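You operate a simulated robot arm through the tools that you are given. There is no shell and no other tool.

You are at the controls of a simulated robot arm. One attempt, no reset.

TASK
Stop the compressor, try the brass knob and let the tank down.
Fine: starter switch off, outlet closed; pull the knob up till the gauge is under 6 bar, vent to 0 bar, close the vent, red switch off.

It is judged by the outcome, as a careful person would: the job done as asked, and still so three seconds after it is handed in. It fails if anything else is knocked over, pushed out of place, dropped, spilled or broken.

THE ROBOT
A 6-joint arm with a fingered hand on a trunk, on a base that drives. Base frame: it is fixed to the floor where the robot stands at the start and does not move with it; the origin is under the middle of the robot, x ahead of it, y to its left, z up. Lengths are in mm, angles in degrees, forces in N, time in s.
With the tool pointing down near the work surface it reaches from about 100 to 740 mm from the robot's upright axis, wherever it stands. Its first joint turns from -166.0 to 166.0 degrees. Places, roughly: brass knob [-3100, -1900, 800]; compressor [-2600, -1700, 600]; compressor switch [-1600, -1700, 1300]; drain tap [-2700, -1500, 300]; outlet tap [-2900, -1600, 800]; starter switch [-1800, -1800, 1200]; tank gauge [-2400, -1500, 800]; tank vent tap [-2600, -1500, 800]. Payload 5 kg.
The TCP is the grasp point between the finger pads, 43 mm short of the fingertips. In the tool frame z runs along the fingers and y along their closing line. Largest opening 144 mm; the body of the gripper starts 50 mm behind the TCP. The gripper is a hand of 5 fingers: y runs from the thumb to the fingers, the wrist lies at [-21, -133, -233] in the tool frame, and closing takes about 1.5 s.
Orientation is that of the tool frame in the base frame, as a unit quaternion [x, y, z, w]. With the fingers straight down and the wrist toward the robot, the tool's x, y and z point along [0, 1, 0], [1, 0, 0] and [0, 0, -1] of the base frame.

THE INTERFACE
- The arm moves only by the tool jog_arm. Its argument "increments" is one flat list of numbers, 6 for each row, row after row: the turn, a rotation vector about the tool's x, y, z in degrees, then the shift along the tool's x, y, z in mm. In form: [wx, wy, wz, x, y, z, wx, wy, wz, x, y, z, ...]. A call has 1 to 20 rows; each row shifts and turns the commanded pose from where the row before left it, along the tool's axes as they then stand. "gripper" is the finger opening in mm, from 0 to 144, set as the call begins (left out, the last holds). Rows are played at 5 a second. More than 50 mm and 8.6 degrees between two rows, or a gripper value outside its range, and nothing of the call is played. A pose out of reach is approached as far as the arm can. The call stops where the force on the tool passes 40 N (or 10 N more than at its start, if that is more) or the arm is blocked; 0.2 s more then pass. The fingers move at their own pace (about 72 mm/s each) and stop on an object; they squeeze with about 31 N. The grip force told is the motor's: it shows also when the fingers shut on nothing. Time passes only in rows, and 0.2 s behind the last, so rows that do not move let the fingers close. It gives the time, the measured TCP pose, the force on the tool (base axes), the opening and the grip force at its end, in the units of the frame above (readings bear some noise), with the torque about the TCP (base axes, N m) and any sound that the robot's microphone picked up, and new pictures: "show" is both (left out), scene, wrist or none.
- Cameras (640 x 400 px; columns grow to the right, rows downward): "scene" is now at [27.5, 133.2, 1428.8]; the picture's right is [-0.22, -0.98, 0.00], its down [-0.42, 0.10, -0.90] and it looks along [0.88, -0.20, -0.43] (base axes); focal length 280 px, centre (320, 200). "wrist" rides on the gripper at [86, -108, -168] in the tool frame; the picture's right is [-0.80, 0.28, -0.53], its down [-0.54, -0.73, 0.42] and it looks along [-0.27, 0.63, 0.73] (tool axes); focal length 275 px, centre (320, 200).
- lift_body(by): slides the trunk up (or, below 0, down) by that many mm; the arm and the scene camera ride with it, the base frame stays. It gives what a move gives, with no picture.
- base_move(legs): drives the robot by 1 to 6 legs, each [ahead, left, turn to the left] in mm, mm and degrees, along the robot's own axes; the way and the turn of a leg run together, so that a leg with both is an arc; at most 1500 mm and 180 degrees a leg. The arm and the cameras ride along, it lands a little off, and it stops where it bumps. It gives what a move gives, and a new picture of the scene camera.
- set_fingers(index, middle, ring, little, thumb_bend, thumb_turn): sets how far each is bent, from 0 (flat) to 100 (curled in); at 30 the hand is open as for a grip, at 70 the pads meet at the TCP. One left out holds its place. A second passes; each finger stops where it meets its share of the squeeze, and holds until it gets a number again. A gripper value or a shape takes the hand back. It gives what a move gives, with no picture; readings hold the bend of each and the force on index, middle, ring, little, thumb and palm. thumb_turn goes from beside the hand (0) to across from the fingers (100), as for a grip.
- grasp_type(shape): the hand has 5 fingers and takes this shape, open, in about a second: jaw (thumb against the fingers, like two jaws); tri (thumb and two fingers); tip (a fingertip pinch); poke (one finger out to press); point (the index stretched); flat (the hand flat); cup (the hand cupped); fist (a fist). The gripper value then closes the fingers along that shape, each until it touches; the sizes above hold for jaw. It gives what a move gives, with no picture.
- aim_head(pan, tilt): turns the head with the scene camera to pan (to the left, within 155 degrees either way) and tilt (down, from -29 to 69), counted from straight ahead of the robot. It gives what a move gives, and a new picture of the scene camera.
- measure_at(camera, pixels): there is no depth. For up to 12 entries [column, row, z] of the newest picture of that camera ("zoom" is the newest enlarged one), the place [x, y] in the base frame at which the ray of that pixel passes the height z, good to about 2 mm. No time passes.
- close_up(camera, box): a new picture of the part [left, top, right, bottom] of that camera's present view, enlarged. No time passes.
- hand_in(): hands the job in; it is judged then, once.

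Unless the task says otherwise, let go and move clear before handing in.

The tools are called after ">>>" as a command line: name --argument value ..., lists and objects as JSON in quotes. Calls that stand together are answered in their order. jog_arm: Moves the arm, as the interface text tells. Its arguments: {"type":"object","properties":{"increments":{"type":"array","items":{"type":"number"}},"gripper":{"type":"number"},"show":{"type":"string","enum":["both","scene","wrist","none"]}},"required":["increments"]} The other tools are called the same way: lift_body (by) slides the trunk up or down; grasp_type (shape) gives the hand a shape; set_fingers (index, middle, ring, little, thumb_bend, thumb_turn) moves the fingers one by one; base_move (legs) drives the base; aim_head (pan, tilt) turns the head that bears the scene camera; measure_at (camera, pixels) gives the place at which the rays of pixels pass given heights; close_up (camera, box) takes an enlarged picture of a part of a camera's view; hand_in () hands the job in.

At the start:

```text
time_s: 0.0
eef_pos: [522.1, -130.0, 1157.8]
tool_rot: [0.707, 0.707, 0.0, -0.001]
wrist_force: [-0.2, 0.8, 1.2]
wrist_torque: [0.01, 0.0, 0.0]
gripper_width: 143.7
grasp_force: 0.1
shape: jaw
bend: [30.0, 30.0, 30.0, 30.0, 30.0, 98.0]
finger forces: [0.1, 0.0, 0.1, 0.0, 0.0, 0.0]
trunk travel left (down, up): [-325.0, 265.0]
robot x, y, heading: [3.5, -1.6, 0.0]
head pan, tilt: [-12.8, 25.4]
```

scene: 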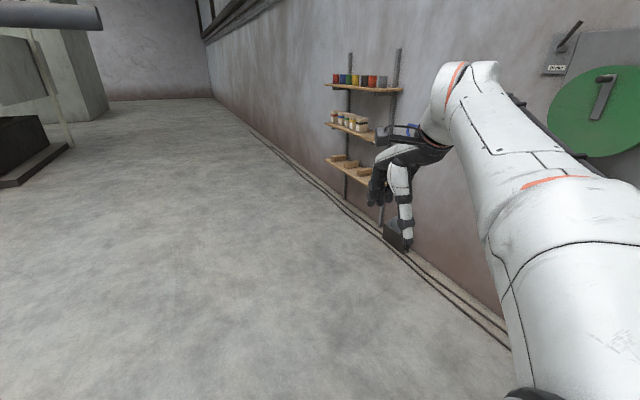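
wrist: 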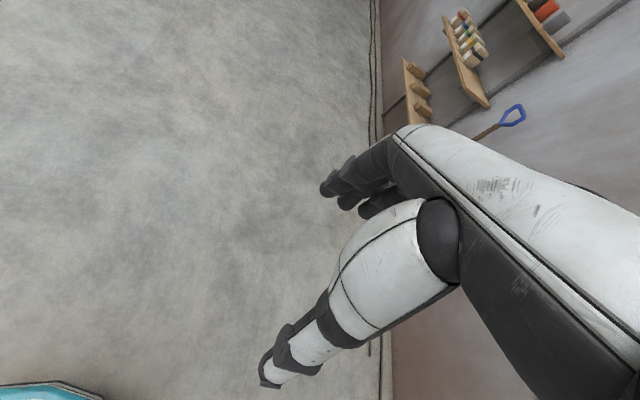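

The pictures show only the floor and a wall with shelves on the right; the compressor is behind the robot. I turn the head to look at it first.

>>> aim_head --pan -143 --tilt 15

```text
time_s: 2.1
eef_pos: [522.2, -130.8, 1159.9]
tool_rot: [0.708, 0.707, 0.0, 0.0]
wrist_force: [0.7, -0.6, -0.4]
wrist_torque: [0.04, 0.0, 0.0]
gripper_width: 143.8
grasp_force: 0.0
shape: jaw
bend: [30.0, 30.0, 30.0, 30.0, 30.0, 98.0]
finger forces: [0.0, 0.1, 0.0, 0.0, 0.1, 0.0]
trunk travel left (down, up): [-325.0, 265.0]
robot x, y, heading: [0.7, 1.3, -0.1]
head pan, tilt: [-143.0, 15.0]
```

scene: 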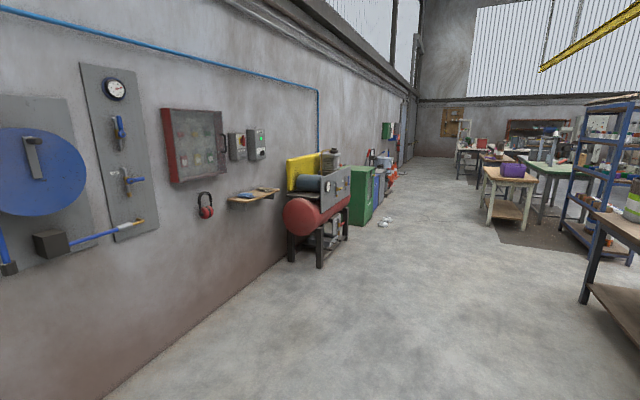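

>>> close_up --camera "scene" --box '[150, 80, 410, 280]'

>>> close_up --camera "scene" --box '[220, 120, 360, 210]'

```text
2.00 times, centred on (280, 180) of scene
```

zoom: 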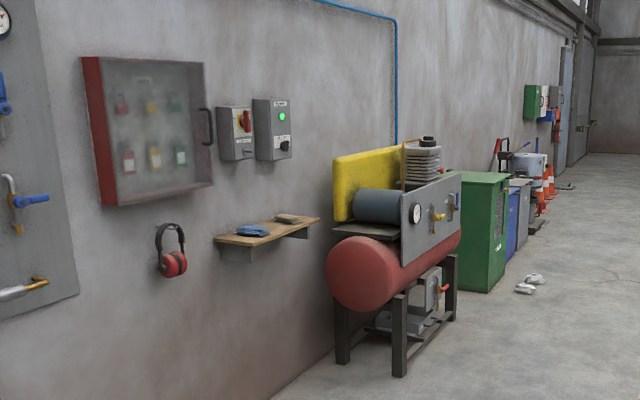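

```text
4.44 times, centred on (290, 165) of scene
```

zoom: 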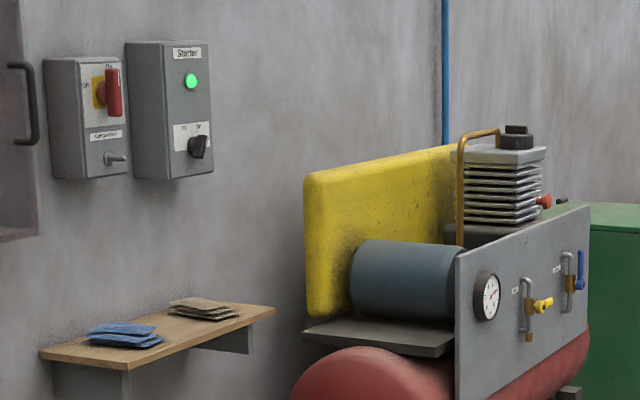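

The compressor sits against the wall with the gauge, the two taps on the front panel, and the two switch boxes to its left at zoom (85,120) and (170,110). I turn to face the wall and drive sideways toward the switches, staying well away from it.

>>> base_move --legs '[[0, 0, -90], [0, -1500, 0]]'

>>> aim_head --pan -20 --tilt 20

```text
time_s: 13.4
eef_pos: [-1644.0, -516.5, 1159.1]
tool_rot: [1.0, 0.002, 0.0, 0.0]
wrist_force: [0.4, 0.2, -0.4]
wrist_torque: [-0.01, 0.04, -0.01]
gripper_width: 143.7
grasp_force: 0.1
shape: jaw
bend: [30.0, 30.0, 30.0, 30.0, 30.0, 98.0]
finger forces: [0.0, 0.0, 0.0, 0.1, 0.1, 0.0]
trunk travel left (down, up): [-325.0, 265.0]
robot x, y, heading: [-1511.1, 4.7, -89.7]
head pan, tilt: [-143.0, 15.0]
```

scene: 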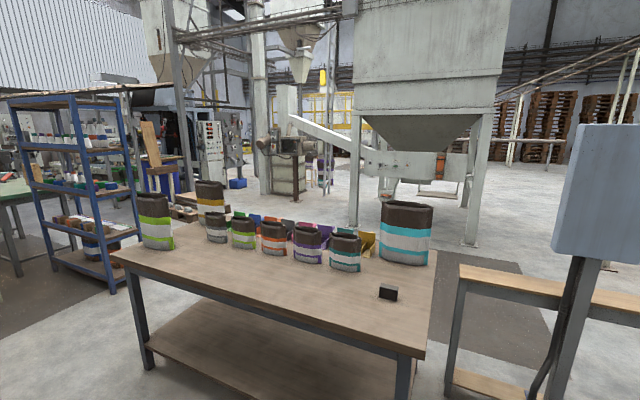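

```text
time_s: 15.5
eef_pos: [-1643.0, -517.1, 1160.1]
tool_rot: [1.0, 0.002, 0.001, 0.001]
wrist_force: [0.0, 0.5, 0.8]
wrist_torque: [0.01, 0.04, 0.03]
gripper_width: 143.5
grasp_force: 0.0
shape: jaw
bend: [30.0, 30.0, 30.0, 30.0, 30.0, 98.0]
finger forces: [0.0, 0.0, 0.1, 0.0, 0.1, 0.0]
trunk travel left (down, up): [-325.0, 265.0]
robot x, y, heading: [-1512.5, 4.9, -89.8]
head pan, tilt: [-20.0, 20.0]
```

scene: 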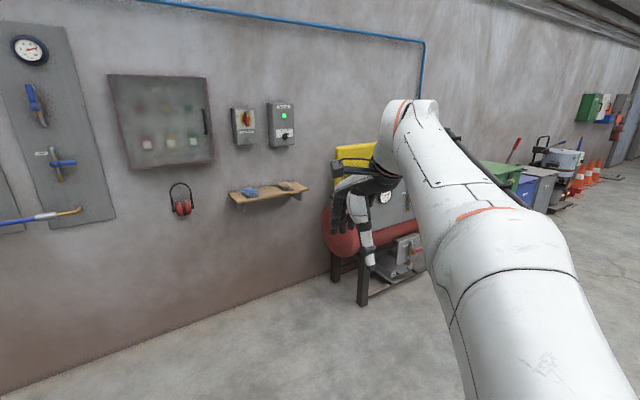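

The switch boxes are now at (243,125) and (281,125). I measure roughly where they and the shelf are.

>>> measure_at --camera "scene" --pixels '[[284, 135, 1200], [245, 120, 1280], [243, 137, 1200], [283, 115, 1290], [230, 200, 900], [308, 190, 900], [347, 162, 1000], [180, 215, 880]]'

>>> close_up --camera "scene" --box '[220, 90, 320, 160]'

```text
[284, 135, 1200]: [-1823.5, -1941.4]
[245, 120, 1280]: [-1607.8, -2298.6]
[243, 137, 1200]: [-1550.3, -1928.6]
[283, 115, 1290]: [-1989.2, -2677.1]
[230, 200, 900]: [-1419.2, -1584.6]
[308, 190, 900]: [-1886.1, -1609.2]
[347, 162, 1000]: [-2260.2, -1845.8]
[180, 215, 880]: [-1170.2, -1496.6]
```

```text
5.71 times, centred on (270, 125) of scene
```

zoom: 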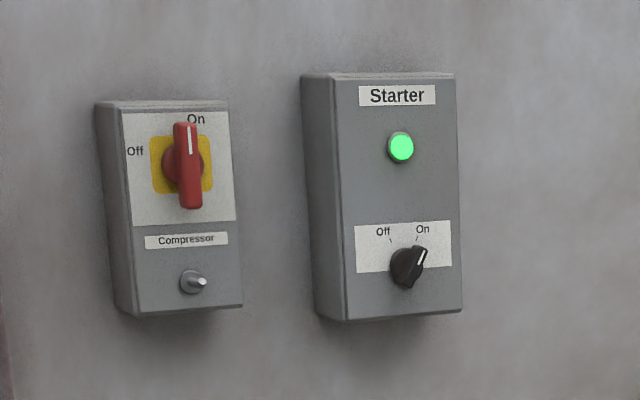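

The starter is a small rotary knob with On at upper right and Off at upper left; the red switch points up at On with Off to the left. I drive nearer for a second view and better positions.

>>> base_move --legs '[[600, 0, 0]]'

>>> aim_head --pan 0 --tilt 20

```text
time_s: 18.9
eef_pos: [-1639.8, -1120.5, 1159.2]
tool_rot: [1.0, 0.003, 0.0, 0.0]
wrist_force: [-0.3, -0.7, -0.2]
wrist_torque: [0.0, 0.02, 0.01]
gripper_width: 143.8
grasp_force: 0.0
shape: jaw
bend: [30.0, 30.0, 30.0, 30.0, 30.0, 98.0]
finger forces: [0.1, 0.0, 0.0, 0.1, 0.0, 0.0]
trunk travel left (down, up): [-325.0, 265.0]
robot x, y, heading: [-1512.9, -597.7, -89.9]
head pan, tilt: [-20.0, 20.0]
```

scene: 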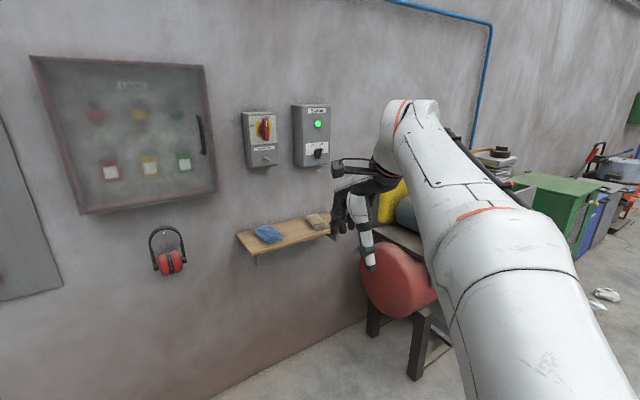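

```text
time_s: 19.7
eef_pos: [-1639.6, -1120.7, 1159.8]
tool_rot: [1.0, 0.003, 0.0, 0.0]
wrist_force: [-0.6, -0.4, -0.8]
wrist_torque: [0.01, 0.0, 0.0]
gripper_width: 143.8
grasp_force: 0.0
shape: jaw
bend: [30.0, 30.0, 30.0, 30.0, 30.0, 98.0]
finger forces: [0.0, 0.1, 0.0, 0.0, 0.0, 0.1]
trunk travel left (down, up): [-325.0, 265.0]
robot x, y, heading: [-1512.2, -599.3, -89.8]
head pan, tilt: [0.0, 20.0]
```

scene: 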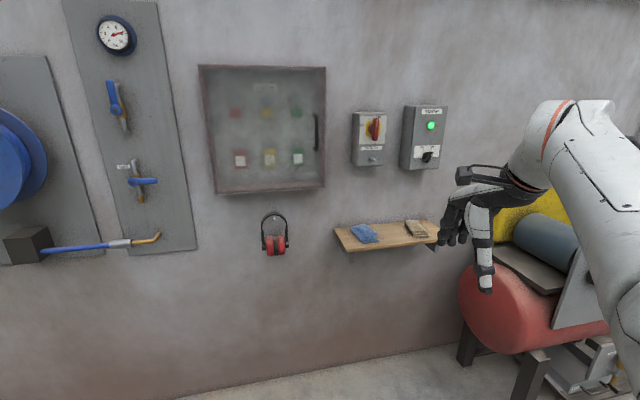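

>>> close_up --camera "scene" --box '[340, 90, 460, 180]'

>>> measure_at --camera "scene" --pixels '[[427, 157, 1200], [427, 157, 1220], [427, 157, 1240], [375, 128, 1300], [375, 128, 1320], [375, 128, 1280], [431, 126, 1300], [440, 243, 880], [335, 232, 880], [272, 215, 950]]'

```text
4.44 times, centred on (400, 135) of scene
```

zoom: 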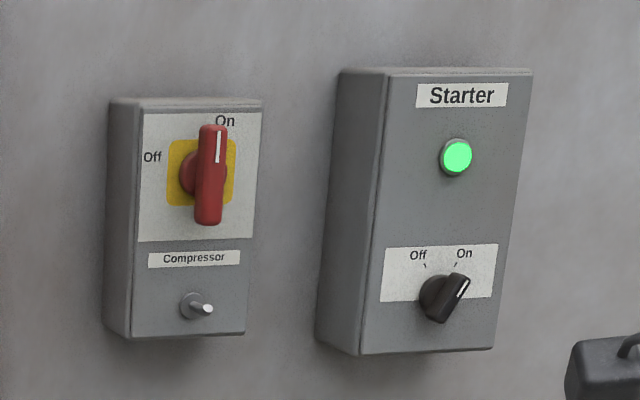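

```text
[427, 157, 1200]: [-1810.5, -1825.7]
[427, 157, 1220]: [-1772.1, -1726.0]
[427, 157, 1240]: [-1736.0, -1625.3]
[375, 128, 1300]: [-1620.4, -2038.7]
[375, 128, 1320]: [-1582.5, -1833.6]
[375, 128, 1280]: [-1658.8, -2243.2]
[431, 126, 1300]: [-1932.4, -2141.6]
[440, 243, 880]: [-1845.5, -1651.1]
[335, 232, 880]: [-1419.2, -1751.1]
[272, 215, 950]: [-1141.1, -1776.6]
```

The two boxes are clear in the zoom: starter knob at (445,297), red handle at (210,175). I try the poke shape and look at it, to learn where the fingertip sits.

>>> grasp_type --shape "poke"

>>> close_up --camera "scene" --box '[420, 120, 580, 320]'

>>> close_up --camera "wrist" --box '[0, 0, 640, 400]'

```text
time_s: 20.6
eef_pos: [-1640.3, -1120.3, 1157.8]
tool_rot: [1.0, 0.002, 0.0, 0.0]
wrist_force: [0.1, 0.2, 0.1]
wrist_torque: [0.04, 0.03, 0.01]
gripper_width: 0.2
grasp_force: 0.0
shape: poke
bend: [70.0, 70.0, 99.0, 99.0, 100.0, 100.0]
finger forces: [0.1, 0.1, 0.0, 0.0, 0.1, 0.0]
trunk travel left (down, up): [-325.0, 265.0]
robot x, y, heading: [-1509.6, -599.1, -89.6]
head pan, tilt: [0.0, 20.0]
```

```text
2.00 times, centred on (500, 220) of scene
```

zoom: 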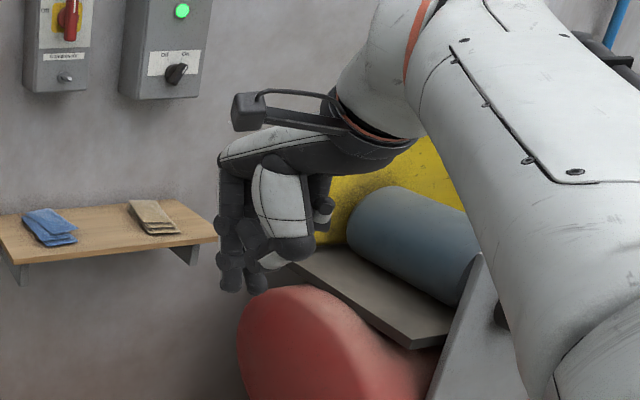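

```text
1.00 times, centred on (320, 200) of wrist (not enlarged: the box is as wide or as high as the picture)
```

zoom: 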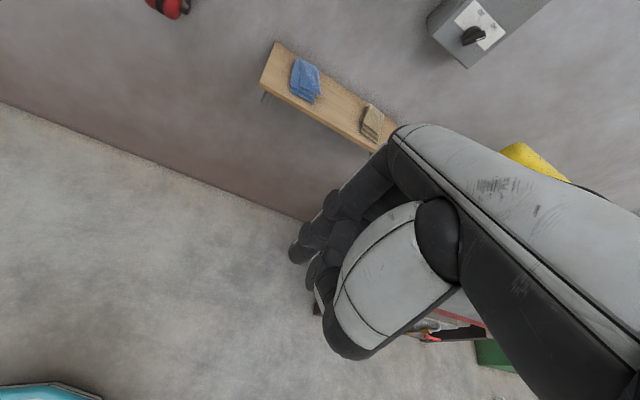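

The poke shape bends index and middle together, so it is not a single stretched finger; a tip pinch and twist looks better for the knobs. I take the tip shape and, still far from the wall, turn the hand to point at it.

>>> grasp_type --shape "tip"

>>> jog_arm --increments '[-8.2, 0, 0, 0, 0, 0, -8.2, 0, 0, 0, 0, 0, -8.2, 0, 0, 0, 0, 0, -8.2, 0, 0, 0, 0, 0, -8.2, 0, 0, 0, 0, 0, -8.2, 0, 0, 0, 0, 0, -8.2, 0, 0, 0, 0, 0, -8.2, 0, 0, 0, 0, 0, -8.2, 0, 0, 0, 0, 0, -8.2, 0, 0, 0, 0, 0, -8.0, 0, 0, 0, 0, 0]'

```text
time_s: 21.5
eef_pos: [-1639.9, -1120.8, 1159.5]
tool_rot: [1.0, 0.003, 0.0, -0.001]
wrist_force: [0.0, -0.1, -0.4]
wrist_torque: [0.01, -0.02, -0.02]
gripper_width: 143.5
grasp_force: 0.1
shape: tip
bend: [30.0, 98.0, 99.0, 99.0, 30.0, 98.0]
finger forces: [0.0, 0.1, 0.1, 0.0, 0.1, 0.0]
trunk travel left (down, up): [-325.0, 265.0]
robot x, y, heading: [-1508.8, -599.7, -89.6]
head pan, tilt: [0.0, 20.0]
```

```text
time_s: 23.1
eef_pos: [-1579.9, -1145.4, 1136.4]
tool_rot: [0.895, 0.059, 0.047, 0.44]
wrist_force: [1.7, -0.3, -0.1]
wrist_torque: [0.01, 0.04, 0.0]
gripper_width: 144.0
grasp_force: 0.1
shape: tip
bend: [30.0, 98.0, 99.0, 99.0, 30.0, 98.0]
finger forces: [0.0, 0.0, 0.0, 0.0, 0.1, 0.1]
trunk travel left (down, up): [-325.0, 265.0]
robot x, y, heading: [-1512.4, -597.1, -89.6]
head pan, tilt: [0.0, 20.0]
stopped in row 7: the arm was blocked; the commanded pose is now the measured one
```

scene: 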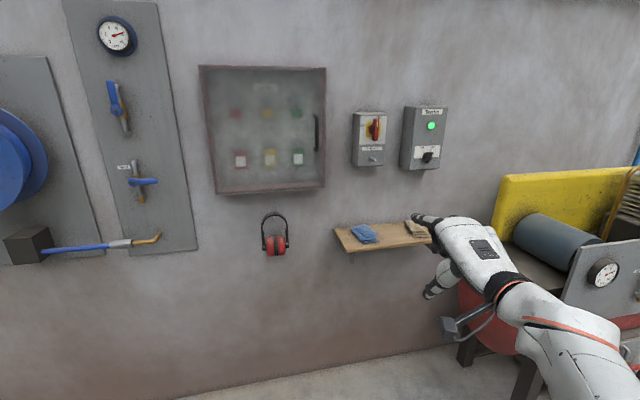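
wrist: 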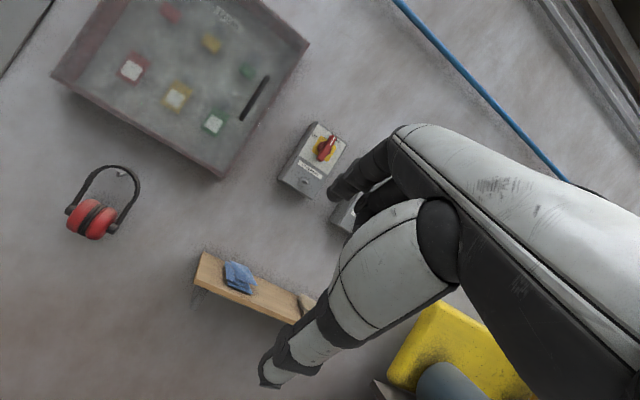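

The hand turned about 50° of 90° before a joint blocked, possibly while the elbow swung over. I continue the rest in smaller steps.

>>> jog_arm --increments '[-6, 0, 0, 0, 0, 0, -6, 0, 0, 0, 0, 0, -6, 0, 0, 0, 0, 0, -6, 0, 0, 0, 0, 0, -6, 0, 0, 0, 0, 0, -6, 0, 0, 0, 0, 0]'

```text
time_s: 24.5
eef_pos: [-1596.8, -1113.4, 1185.8]
tool_rot: [0.72, 0.04, 0.066, 0.69]
wrist_force: [-0.1, -0.2, 0.6]
wrist_torque: [-0.01, 0.01, 0.02]
gripper_width: 144.0
grasp_force: 0.0
shape: tip
bend: [30.0, 98.0, 99.0, 99.0, 30.0, 98.0]
finger forces: [0.0, 0.0, 0.1, 0.0, 0.1, 0.0]
out of reach, approached as far as the arm can: row 5, 6
trunk travel left (down, up): [-325.0, 265.0]
robot x, y, heading: [-1510.8, -600.7, -89.7]
head pan, tilt: [0.0, 20.0]
```

scene: 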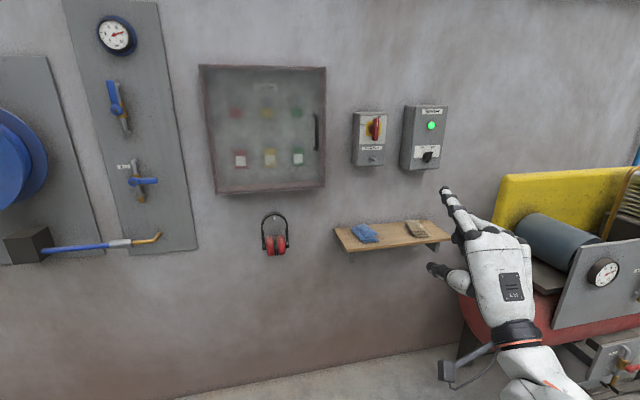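
wrist: 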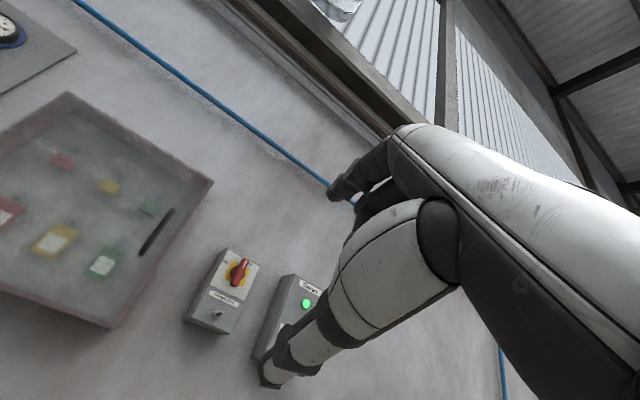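

The hand now points at the wall, index on top and thumb below. I push it out a little from the body and roll it so that the pinch line lies across the knob, fingers to the right.

>>> jog_arm --increments '[0, 0, 0, 0, 0, 40, 0, 0, 0, 0, 0, 40, 0, 0, 0, 0, 0, 40, 0, 0, 8, 0, 0, 0, 0, 0, 8, 0, 0, 0, 0, 0, 8, 0, 0, 0, 0, 0, 8, 0, 0, 0, 0, 0, 8, 0, 0, 0, 0, 0, 8, 0, 0, 0, 0, 0, 8, 0, 0, 0, 0, 0, 8, 0, 0, 0, 0, 0, 8, 0, 0, 0, 0, 0, 8, 0, 0, 0]'

```text
time_s: 27.3
eef_pos: [-1752.5, -1157.4, 1204.7]
tool_rot: [0.576, -0.428, 0.496, 0.489]
wrist_force: [-0.3, -0.8, 0.9]
wrist_torque: [-0.01, -0.01, -0.03]
gripper_width: 144.1
grasp_force: 0.1
shape: tip
bend: [30.0, 98.0, 99.0, 99.0, 30.0, 98.0]
finger forces: [0.1, 0.0, 0.0, 0.1, 0.0, 0.0]
out of reach, approached as far as the arm can: row 1, 2, 3, 8, 9, 10, 11, 12, 13
trunk travel left (down, up): [-325.0, 265.0]
robot x, y, heading: [-1513.0, -599.9, -89.6]
head pan, tilt: [0.0, 20.0]
```

scene: 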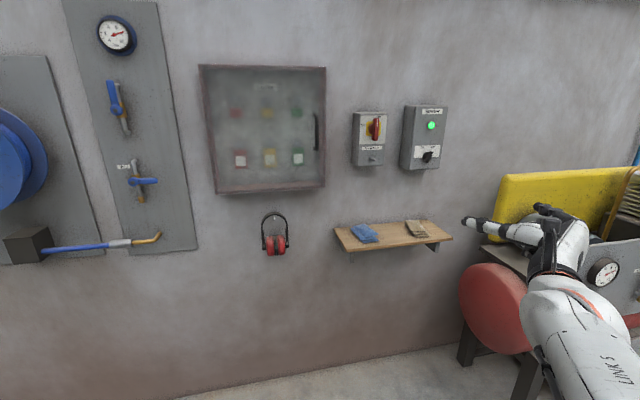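
wrist: 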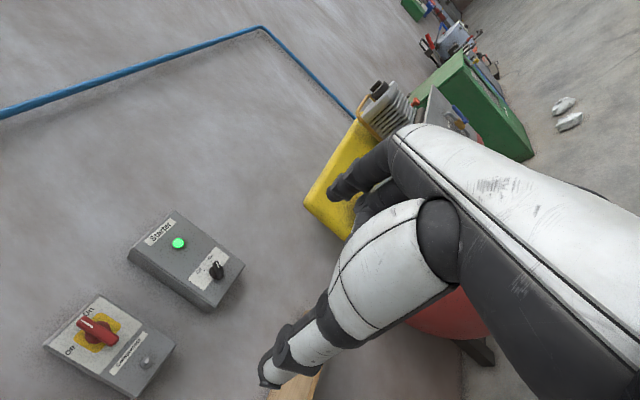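

The hand is about 12° short of the wanted orientation because the arm is cramped near the body. I extend it forward in free space and finish the turn.

>>> jog_arm --increments '[0, 0, 0, 0, -10, 45, 0, 0, 0, 0, -10, 45, 0, 0, 0, 0, -10, 45, 0, 0, 0, 0, -10, 45, -4, 0, 4, 0, 0, 0, -4.8, 0, 4, 0, 0, 0, 0, 0, 0, 0, 0, 0]'

```text
time_s: 28.9
eef_pos: [-1814.5, -1253.5, 1204.4]
tool_rot: [0.568, -0.433, 0.505, 0.484]
wrist_force: [0.5, 0.5, 0.2]
wrist_torque: [0.02, 0.01, 0.01]
gripper_width: 144.0
grasp_force: 0.1
shape: tip
bend: [30.0, 98.0, 99.0, 99.0, 30.0, 98.0]
finger forces: [0.0, 0.1, 0.0, 0.0, 0.0, 0.1]
out of reach, approached as far as the arm can: row 1, 2, 3, 4, 5, 6
trunk travel left (down, up): [-325.0, 265.0]
robot x, y, heading: [-1511.0, -597.3, -89.7]
head pan, tilt: [0.0, 20.0]
```

scene: 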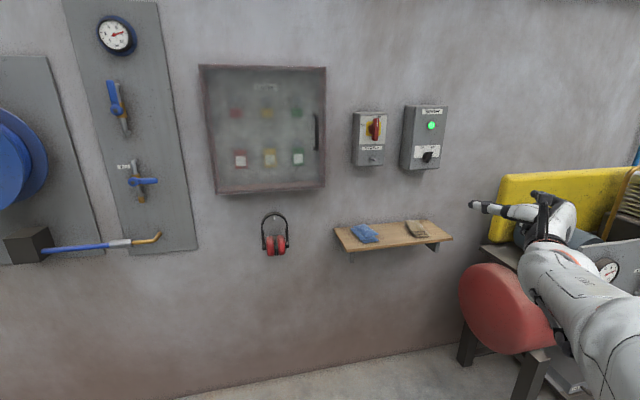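
wrist: 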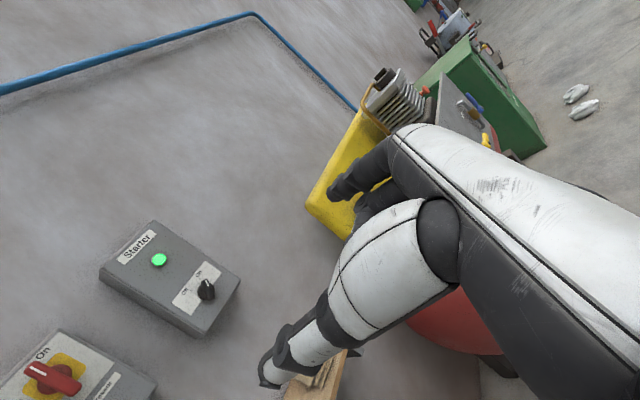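

The roll to the right runs into a wrist limit, so a twist in that direction is awkward. The starter only needs its upper end pushed about 25 mm left, so I use the stretched index instead: shape "point", and roll back to index-on-top.

>>> grasp_type --shape "point"

>>> jog_arm --increments '[0, 0, -8, 0, 0, 0, 0, 0, -8, 0, 0, 0, 0, 0, -8, 0, 0, 0, 0, 0, -8, 0, 0, 0, 0, 0, -8, 0, 0, 0, 0, 0, -8, 0, 0, 0, 0, 0, -8, 0, 0, 0, 0, 0, -8, 0, 0, 0, 0, 0, -8, 0, 0, 0, 0, 0, -8, 0, 0, 0]'

```text
time_s: 29.8
eef_pos: [-1815.5, -1253.9, 1203.5]
tool_rot: [0.568, -0.433, 0.505, 0.484]
wrist_force: [-0.4, 0.3, 0.0]
wrist_torque: [0.04, 0.01, -0.01]
gripper_width: 136.4
grasp_force: 0.1
shape: point
bend: [19.0, 100.0, 100.0, 100.0, 98.0, 88.0]
finger forces: [0.0, 0.0, 0.0, 0.0, 0.0, 0.1]
trunk travel left (down, up): [-325.0, 265.0]
robot x, y, heading: [-1507.6, -595.8, -90.0]
head pan, tilt: [0.0, 20.0]
```

```text
time_s: 32.0
eef_pos: [-1814.1, -1253.8, 1202.7]
tool_rot: [0.715, 0.034, 0.076, 0.695]
wrist_force: [0.6, -0.4, 0.4]
wrist_torque: [0.02, 0.01, -0.02]
gripper_width: 0.0
grasp_force: 0.1
shape: point
bend: [19.0, 100.0, 100.0, 100.0, 98.0, 88.0]
finger forces: [0.1, 0.0, 0.0, 0.0, 0.1, 0.0]
trunk travel left (down, up): [-325.0, 265.0]
robot x, y, heading: [-1512.4, -602.3, -89.8]
head pan, tilt: [0.0, 20.0]
```

scene: 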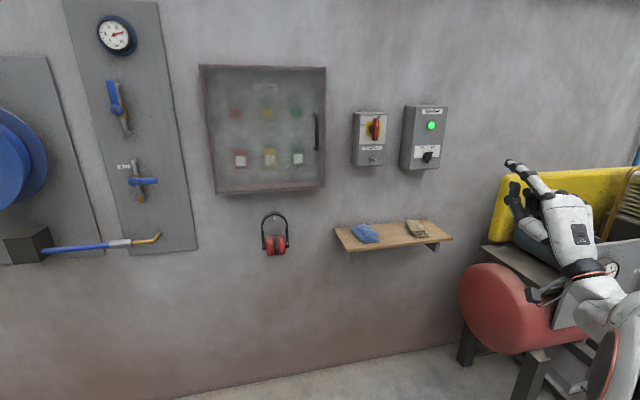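
wrist: 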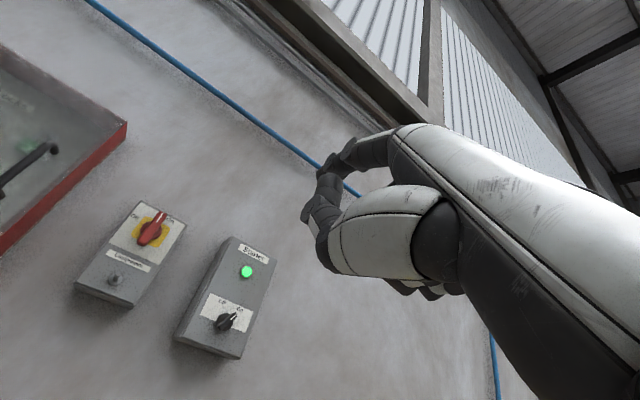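

Good: the hand now points at the wall with the index stretched, at TCP 300 mm right of the robot's axis. I straighten the 9° yaw and bring it left, then look at the fingertip.

>>> jog_arm --increments '[0, -4.5, 1.5, 0, 0, 0, 0, -4.5, 1.5, 0, 0, 0, 0, 0, 0, 40, 0, 0, 0, 0, 0, 40, 0, 0, 0, 0, 0, 40, 0, 0, 0, 0, 0, 0, 0, 0]'

>>> close_up --camera "scene" --box '[400, 100, 600, 300]'

```text
time_s: 33.4
eef_pos: [-1699.2, -1252.1, 1223.8]
tool_rot: [0.721, -0.041, 0.041, 0.69]
wrist_force: [0.8, -0.1, 0.2]
wrist_torque: [0.03, 0.03, 0.0]
gripper_width: 0.0
grasp_force: 0.0
shape: point
bend: [19.0, 100.0, 100.0, 100.0, 98.0, 88.0]
finger forces: [0.0, 0.0, 0.1, 0.1, 0.0, 0.1]
out of reach, approached as far as the arm can: row 5
trunk travel left (down, up): [-325.0, 265.0]
robot x, y, heading: [-1510.5, -598.3, -89.9]
head pan, tilt: [0.0, 20.0]
```

scene: 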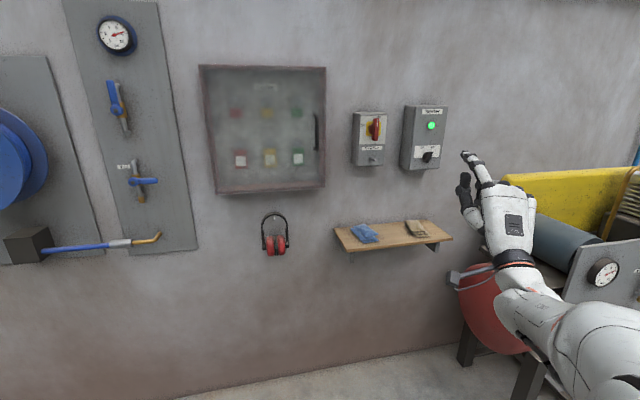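
wrist: 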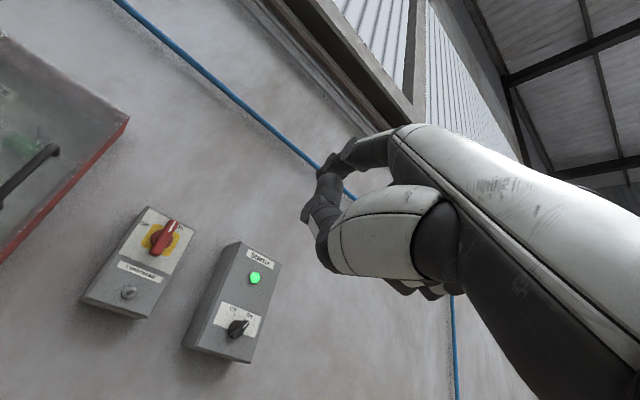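

```text
2.00 times, centred on (500, 200) of scene
```

zoom: 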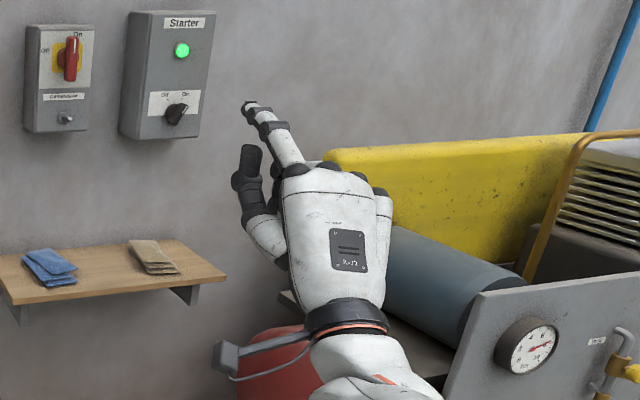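

The index tip shows at scene (465,152) and near wrist (335,165). I intersect the two camera rays to locate it relative to the TCP.

>>> close_up --camera "wrist" --box '[260, 100, 420, 200]'

>>> measure_at --camera "scene" --pixels '[[463, 152, 1240], [463, 152, 1260], [463, 152, 1280], [463, 152, 1300], [427, 157, 1200], [427, 157, 1240]]'

>>> measure_at --camera "wrist" --pixels '[[325, 163, 1240], [325, 163, 1260], [325, 163, 1280], [325, 163, 1300], [237, 327, 1200], [237, 327, 1220], [237, 327, 1180], [165, 237, 1300], [165, 237, 1320]]'

```text
4.00 times, centred on (340, 150) of wrist
```

zoom: 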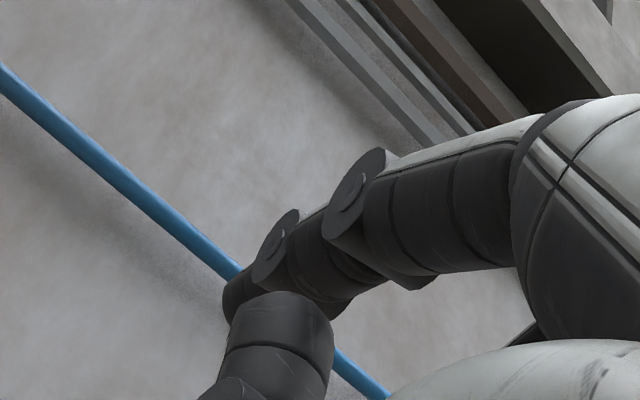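

```text
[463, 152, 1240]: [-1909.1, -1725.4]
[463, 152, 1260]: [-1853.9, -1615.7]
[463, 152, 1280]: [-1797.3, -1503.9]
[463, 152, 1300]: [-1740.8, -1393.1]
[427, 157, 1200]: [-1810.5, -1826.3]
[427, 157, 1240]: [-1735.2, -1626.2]
```

```text
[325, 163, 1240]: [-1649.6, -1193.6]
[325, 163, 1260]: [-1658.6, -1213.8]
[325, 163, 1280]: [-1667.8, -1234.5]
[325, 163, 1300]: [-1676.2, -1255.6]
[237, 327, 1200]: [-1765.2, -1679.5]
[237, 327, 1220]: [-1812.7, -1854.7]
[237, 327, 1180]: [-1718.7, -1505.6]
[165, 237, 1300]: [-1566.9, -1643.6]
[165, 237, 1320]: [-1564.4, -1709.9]
```

The fingertip is about [14, 92, 30] in the tool frame, and the starter knob is near (-1791,-1775,1210), the red handle near (-1566,-1740,1329). I check how far left the compressor reaches before driving closer.

>>> measure_at --camera "scene" --pixels '[[459, 290, 600], [520, 355, 550], [465, 362, 0], [520, 398, 100], [555, 330, 650], [565, 285, 750], [605, 272, 800], [495, 190, 1000]]'

>>> aim_head --pan -40 --tilt 35

```text
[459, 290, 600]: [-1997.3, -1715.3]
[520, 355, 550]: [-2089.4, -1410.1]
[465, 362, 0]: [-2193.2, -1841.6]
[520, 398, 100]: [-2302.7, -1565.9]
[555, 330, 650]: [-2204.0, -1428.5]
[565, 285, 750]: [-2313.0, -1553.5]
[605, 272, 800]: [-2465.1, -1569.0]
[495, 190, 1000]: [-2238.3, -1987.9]
```

```text
time_s: 34.5
eef_pos: [-1701.4, -1252.1, 1224.1]
tool_rot: [0.721, -0.039, 0.041, 0.691]
wrist_force: [0.7, -0.2, 0.4]
wrist_torque: [-0.02, 0.01, 0.02]
gripper_width: 0.0
grasp_force: 0.1
shape: point
bend: [19.0, 100.0, 100.0, 100.0, 98.0, 88.0]
finger forces: [0.0, 0.0, 0.0, 0.1, 0.1, 0.0]
trunk travel left (down, up): [-325.0, 265.0]
robot x, y, heading: [-1511.8, -597.9, -89.8]
head pan, tilt: [-40.0, 35.0]
```

scene: 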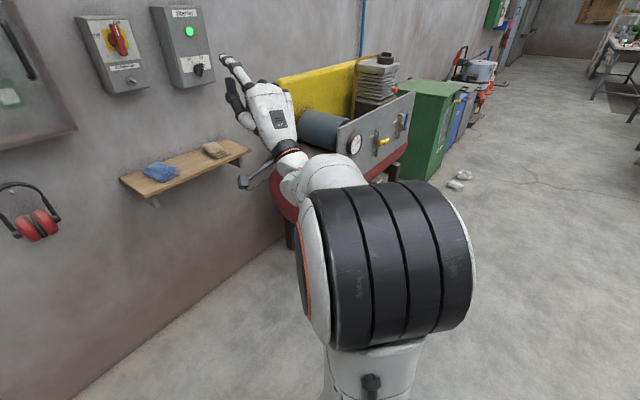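

The compressor's left end is near x=-2050 and its front near y=-1450, so standing near (-1660,-1000) is clear. I drive there and lower the trunk so the fingertip comes level with the top of the starter knob.

>>> base_move --legs '[[0, -150, 0], [380, 0, 0]]'

>>> lift_body --by -85

>>> aim_head --pan -15 --tilt 15

>>> close_up --camera "wrist" --box '[0, 0, 640, 400]'

```text
time_s: 37.9
eef_pos: [-1855.6, -1636.0, 1224.3]
tool_rot: [0.721, -0.042, 0.039, 0.69]
wrist_force: [0.5, -0.7, -0.1]
wrist_torque: [0.02, -0.01, -0.02]
gripper_width: 0.0
grasp_force: 0.1
shape: point
bend: [19.0, 100.0, 100.0, 100.0, 98.0, 88.0]
finger forces: [0.0, 0.0, 0.1, 0.0, 0.0, 0.0]
trunk travel left (down, up): [-325.0, 265.0]
robot x, y, heading: [-1659.2, -982.9, -90.3]
head pan, tilt: [-40.0, 35.0]
```

scene: 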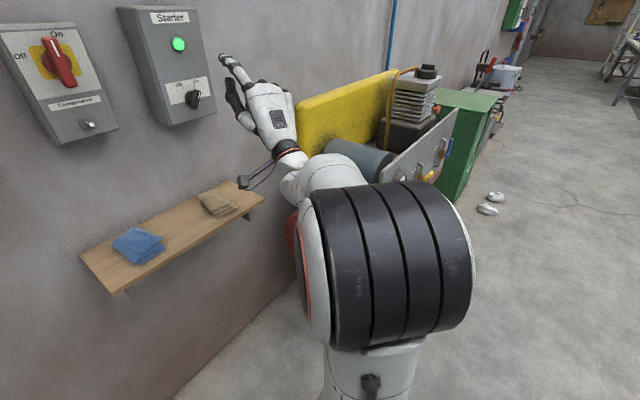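

```text
time_s: 39.1
eef_pos: [-1856.8, -1635.7, 1138.3]
tool_rot: [0.721, -0.042, 0.038, 0.691]
wrist_force: [0.2, 0.6, -0.7]
wrist_torque: [-0.01, -0.01, 0.0]
gripper_width: 0.2
grasp_force: 0.1
shape: point
bend: [19.0, 100.0, 100.0, 100.0, 98.0, 88.0]
finger forces: [0.1, 0.0, 0.1, 0.1, 0.1, 0.0]
trunk travel left (down, up): [-240.0, 350.0]
robot x, y, heading: [-1664.3, -986.5, -90.1]
head pan, tilt: [-40.0, 35.0]
```

```text
time_s: 40.0
eef_pos: [-1856.3, -1635.3, 1139.4]
tool_rot: [0.721, -0.042, 0.038, 0.691]
wrist_force: [0.0, 0.1, -0.4]
wrist_torque: [-0.02, 0.0, -0.01]
gripper_width: 0.1
grasp_force: 0.1
shape: point
bend: [19.0, 100.0, 100.0, 100.0, 98.0, 88.0]
finger forces: [0.1, 0.0, 0.1, 0.0, 0.0, 0.0]
trunk travel left (down, up): [-240.0, 350.0]
robot x, y, heading: [-1659.2, -983.2, -90.4]
head pan, tilt: [-15.0, 15.0]
```

scene: 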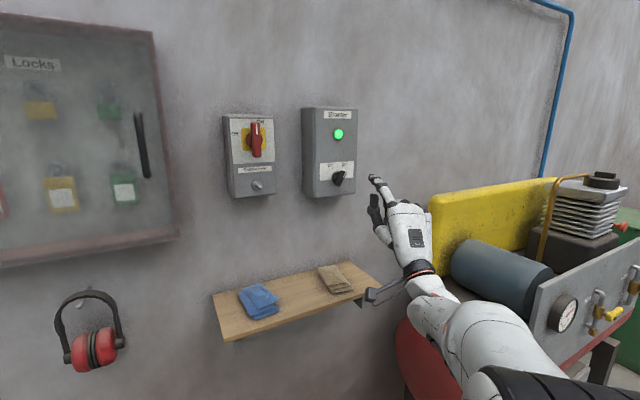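

```text
1.00 times, centred on (320, 200) of wrist (not enlarged: the box is as wide or as high as the picture)
```

zoom: 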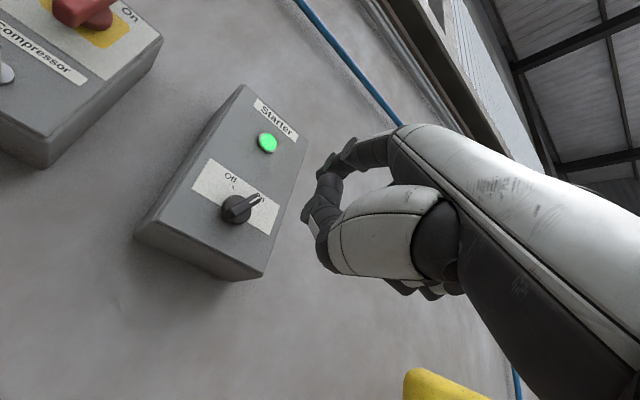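

The knob is now at scene (338,178) and wrist (240,208), and the fingertip at scene (373,180). I zoom and measure both again for a tighter fix.

>>> close_up --camera "scene" --box '[290, 130, 410, 205]'

>>> measure_at --camera "scene" --pixels '[[338, 178, 1180], [338, 178, 1220], [338, 178, 1240], [373, 179, 1200], [373, 179, 1240], [255, 140, 1300], [255, 140, 1340]]'

>>> measure_at --camera "wrist" --pixels '[[240, 208, 1180], [240, 208, 1200], [240, 208, 1220], [240, 208, 1240], [318, 172, 1180], [318, 172, 1240], [228, 210, 1220], [228, 210, 1200]]'

```text
5.33 times, centred on (350, 168) of scene
```

zoom: 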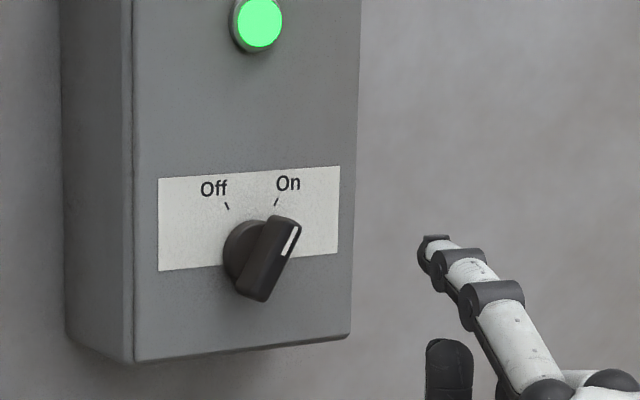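

```text
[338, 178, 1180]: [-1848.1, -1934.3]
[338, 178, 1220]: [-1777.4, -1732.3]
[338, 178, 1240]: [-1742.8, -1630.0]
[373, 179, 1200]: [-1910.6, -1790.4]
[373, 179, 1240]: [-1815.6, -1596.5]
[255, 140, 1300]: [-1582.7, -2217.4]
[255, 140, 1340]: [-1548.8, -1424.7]
```

```text
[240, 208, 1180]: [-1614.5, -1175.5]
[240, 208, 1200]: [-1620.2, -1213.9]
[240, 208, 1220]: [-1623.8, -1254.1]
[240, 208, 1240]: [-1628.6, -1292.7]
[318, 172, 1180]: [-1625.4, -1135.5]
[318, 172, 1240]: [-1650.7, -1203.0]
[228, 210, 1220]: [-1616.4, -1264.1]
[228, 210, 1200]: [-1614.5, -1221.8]
```

The upper end of the knob wing is at zoom (283,222), the fingertip at (430,250), slightly right. I shift 12 mm left and advance 80 mm, still short of the box face, and check.

>>> jog_arm --increments '[0, 0, 0, 12, 0, 0, 0, 0, 0, 0, 0, 40, 0, 0, 0, 0, 0, 40, 0, 0, 0, 0, 0, 0]'

>>> close_up --camera "scene" --box '[290, 130, 410, 205]'

>>> measure_at --camera "wrist" --pixels '[[230, 210, 1200], [230, 210, 1220], [318, 172, 1220], [318, 172, 1240]]'

```text
time_s: 41.0
eef_pos: [-1855.2, -1712.7, 1150.6]
tool_rot: [0.723, -0.041, 0.04, 0.689]
wrist_force: [-0.1, 0.3, -1.1]
wrist_torque: [-0.01, 0.01, 0.02]
gripper_width: 0.0
grasp_force: 0.1
shape: point
bend: [19.0, 100.0, 100.0, 100.0, 98.0, 88.0]
finger forces: [0.0, 0.0, 0.0, 0.0, 0.1, 0.1]
out of reach, approached as far as the arm can: row 2, 3
trunk travel left (down, up): [-240.0, 350.0]
robot x, y, heading: [-1659.8, -983.8, -90.0]
head pan, tilt: [-15.0, 15.0]
```

scene: 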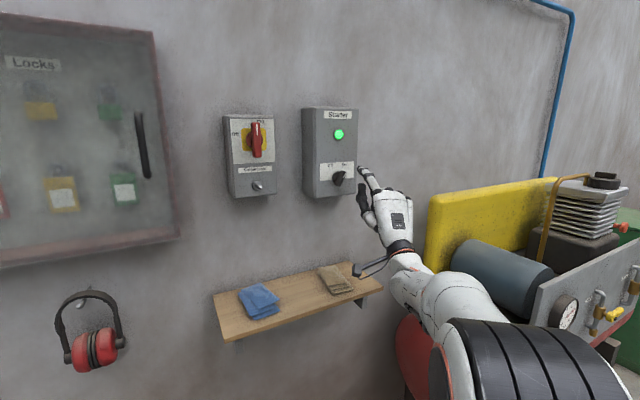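
wrist: 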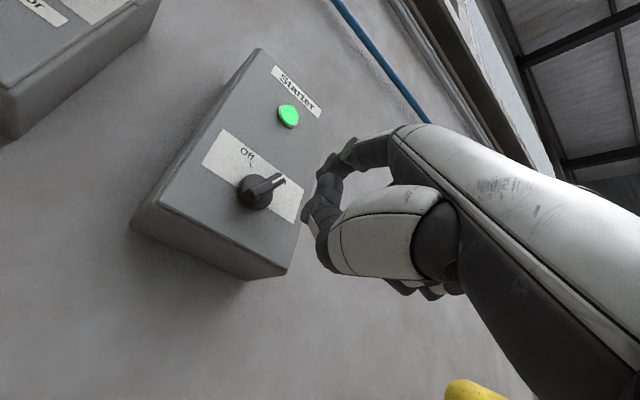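

```text
5.33 times, centred on (350, 168) of scene
```

zoom: 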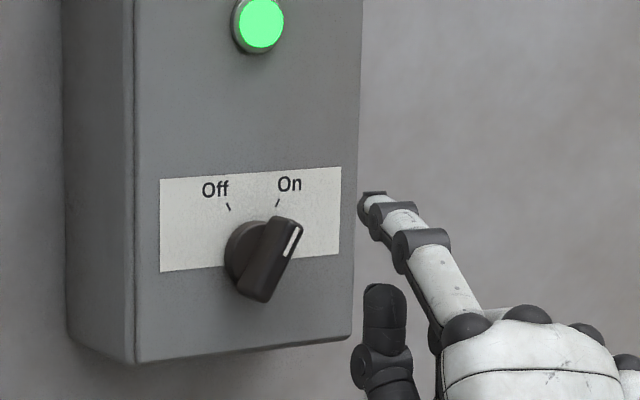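

```text
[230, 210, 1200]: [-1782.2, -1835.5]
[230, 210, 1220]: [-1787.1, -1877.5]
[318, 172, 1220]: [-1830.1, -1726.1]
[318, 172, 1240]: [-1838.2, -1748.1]
```

The arm is against a reach limit when the hand is only 195 mm right of the axis; it was free at 300 mm. I back off, move the hand right relative to the body, and shift the base left by the same amount.

>>> jog_arm --increments '[0, 0, 0, 0, 0, -40, 0, 0, 0, -40, 0, 0, 0, 0, 0, -40, 0, 0, 0, 0, 0, -40, 0, 0, 0, 0, 0, 0, 0, 0]' --show "none"

>>> base_move --legs '[[0, 110, 0]]'

>>> jog_arm --increments '[0, 0, 6, 0, 0, 0, 0, 0, 0, 0, 0, 0]'

```text
time_s: 42.2
eef_pos: [-1974.8, -1670.6, 1138.1]
tool_rot: [0.721, -0.042, 0.039, 0.69]
wrist_force: [-0.1, 0.1, 0.0]
wrist_torque: [-0.03, 0.01, 0.04]
gripper_width: 0.2
grasp_force: 0.0
shape: point
bend: [19.0, 100.0, 100.0, 100.0, 98.0, 88.0]
finger forces: [0.1, 0.0, 0.0, 0.0, 0.1, 0.0]
trunk travel left (down, up): [-240.0, 350.0]
robot x, y, heading: [-1661.2, -984.3, -90.2]
head pan, tilt: [-15.0, 15.0]
```

```text
time_s: 43.4
eef_pos: [-1863.9, -1671.2, 1138.7]
tool_rot: [0.721, -0.042, 0.039, 0.691]
wrist_force: [-1.0, -0.1, 0.6]
wrist_torque: [0.01, 0.0, 0.03]
gripper_width: 0.2
grasp_force: 0.0
shape: point
bend: [19.0, 100.0, 100.0, 100.0, 98.0, 88.0]
finger forces: [0.0, 0.0, 0.0, 0.0, 0.0, 0.0]
trunk travel left (down, up): [-240.0, 350.0]
robot x, y, heading: [-1550.4, -988.8, -90.2]
head pan, tilt: [-15.0, 15.0]
```

scene: 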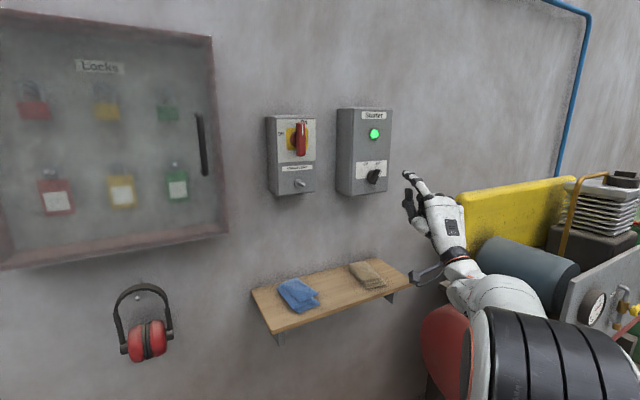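

```text
time_s: 44.0
eef_pos: [-1864.9, -1671.3, 1139.0]
tool_rot: [0.718, -0.081, 0.075, 0.687]
wrist_force: [0.3, 0.6, -0.1]
wrist_torque: [-0.02, -0.02, -0.02]
gripper_width: 0.1
grasp_force: 0.1
shape: point
bend: [19.0, 100.0, 100.0, 100.0, 98.0, 88.0]
finger forces: [0.0, 0.0, 0.0, 0.0, 0.0, 0.2]
trunk travel left (down, up): [-240.0, 350.0]
robot x, y, heading: [-1549.9, -985.3, -90.2]
head pan, tilt: [-15.0, 15.0]
```

scene: 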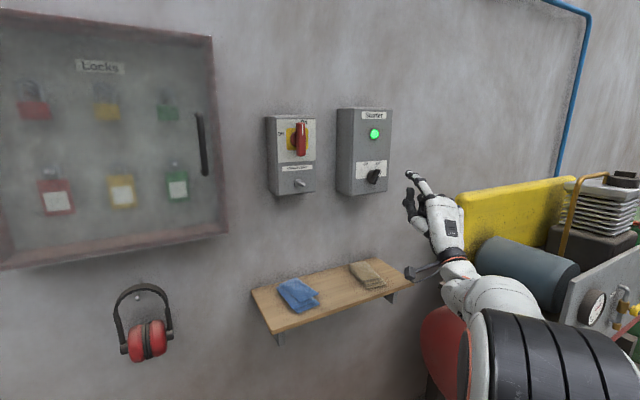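
wrist: 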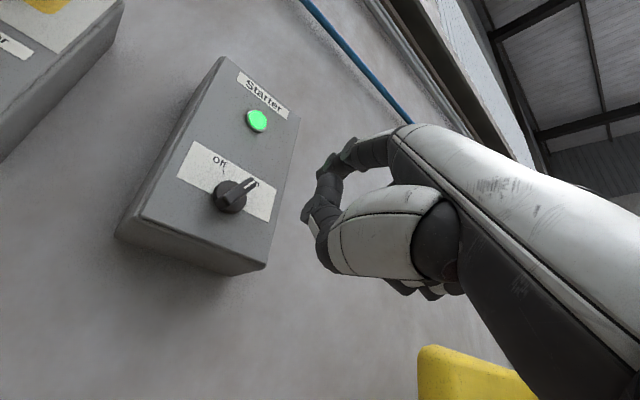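

I rolled the wrong way by 6°, harmless; I roll back 12° to upright, then shift 15 mm left and go 50 mm toward the box.

>>> jog_arm --increments '[0, 0, -6, 0, 0, 0, 0, 0, -6, 0, 0, 0, 0, 0, 0, 15, 0, 0, 0, 0, 0, 0, 0, 25, 0, 0, 0, 0, 0, 25, 0, 0, 0, 0, 0, 0]'

>>> close_up --camera "scene" --box '[325, 130, 445, 205]'

```text
time_s: 45.4
eef_pos: [-1850.1, -1722.7, 1134.9]
tool_rot: [0.722, -0.004, 0.002, 0.692]
wrist_force: [-1.0, 0.0, 0.2]
wrist_torque: [0.0, 0.0, 0.03]
gripper_width: 0.0
grasp_force: 0.1
shape: point
bend: [19.0, 100.0, 100.0, 100.0, 98.0, 88.0]
finger forces: [0.1, 0.1, 0.0, 0.0, 0.1, 0.0]
trunk travel left (down, up): [-240.0, 350.0]
robot x, y, heading: [-1548.2, -985.1, -90.1]
head pan, tilt: [-15.0, 15.0]
```

scene: 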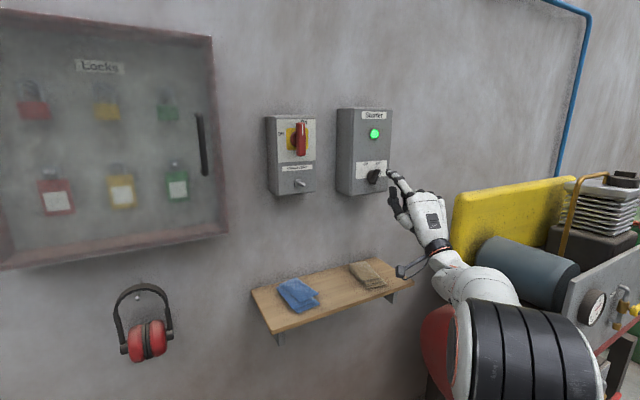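
wrist: 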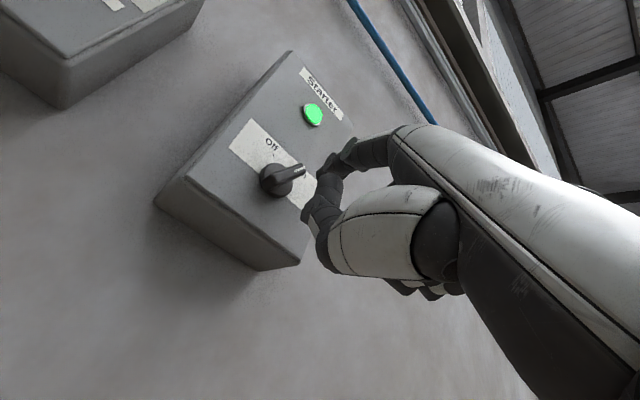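

```text
5.33 times, centred on (385, 168) of scene
```

zoom: 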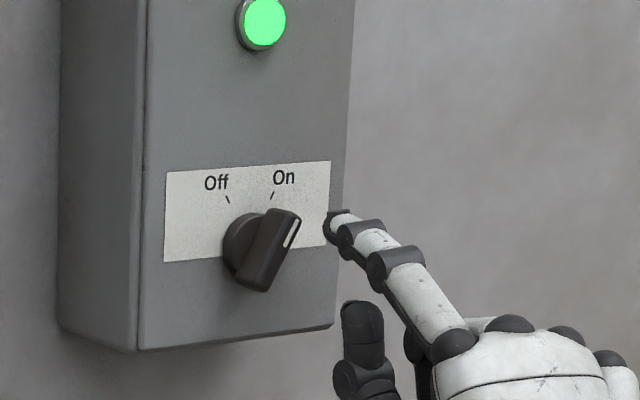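

The fingertip (zoom 335,222) is right of the knob and at its upper half's height. I measure the tip and knob rays, then creep in 5 mm steps.

>>> measure_at --camera "zoom" --pixels '[[332, 225, 1210], [332, 225, 1230], [296, 220, 1210], [296, 220, 1230], [240, 240, 1210], [240, 240, 1230], [360, 310, 1180], [360, 310, 1200]]'

>>> measure_at --camera "wrist" --pixels '[[298, 170, 1210], [298, 170, 1230], [268, 185, 1200], [268, 185, 1220], [318, 170, 1210], [318, 170, 1230]]'

```text
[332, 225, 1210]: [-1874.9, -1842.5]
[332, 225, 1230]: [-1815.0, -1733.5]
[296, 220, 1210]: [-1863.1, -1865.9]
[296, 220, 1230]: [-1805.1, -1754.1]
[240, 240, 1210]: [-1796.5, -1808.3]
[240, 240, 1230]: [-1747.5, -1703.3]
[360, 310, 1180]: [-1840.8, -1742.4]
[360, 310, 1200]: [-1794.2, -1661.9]
```

```text
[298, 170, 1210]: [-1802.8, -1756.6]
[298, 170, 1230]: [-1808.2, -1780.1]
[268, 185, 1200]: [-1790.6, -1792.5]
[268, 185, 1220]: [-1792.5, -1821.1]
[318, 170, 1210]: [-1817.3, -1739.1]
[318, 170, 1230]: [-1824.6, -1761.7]
```

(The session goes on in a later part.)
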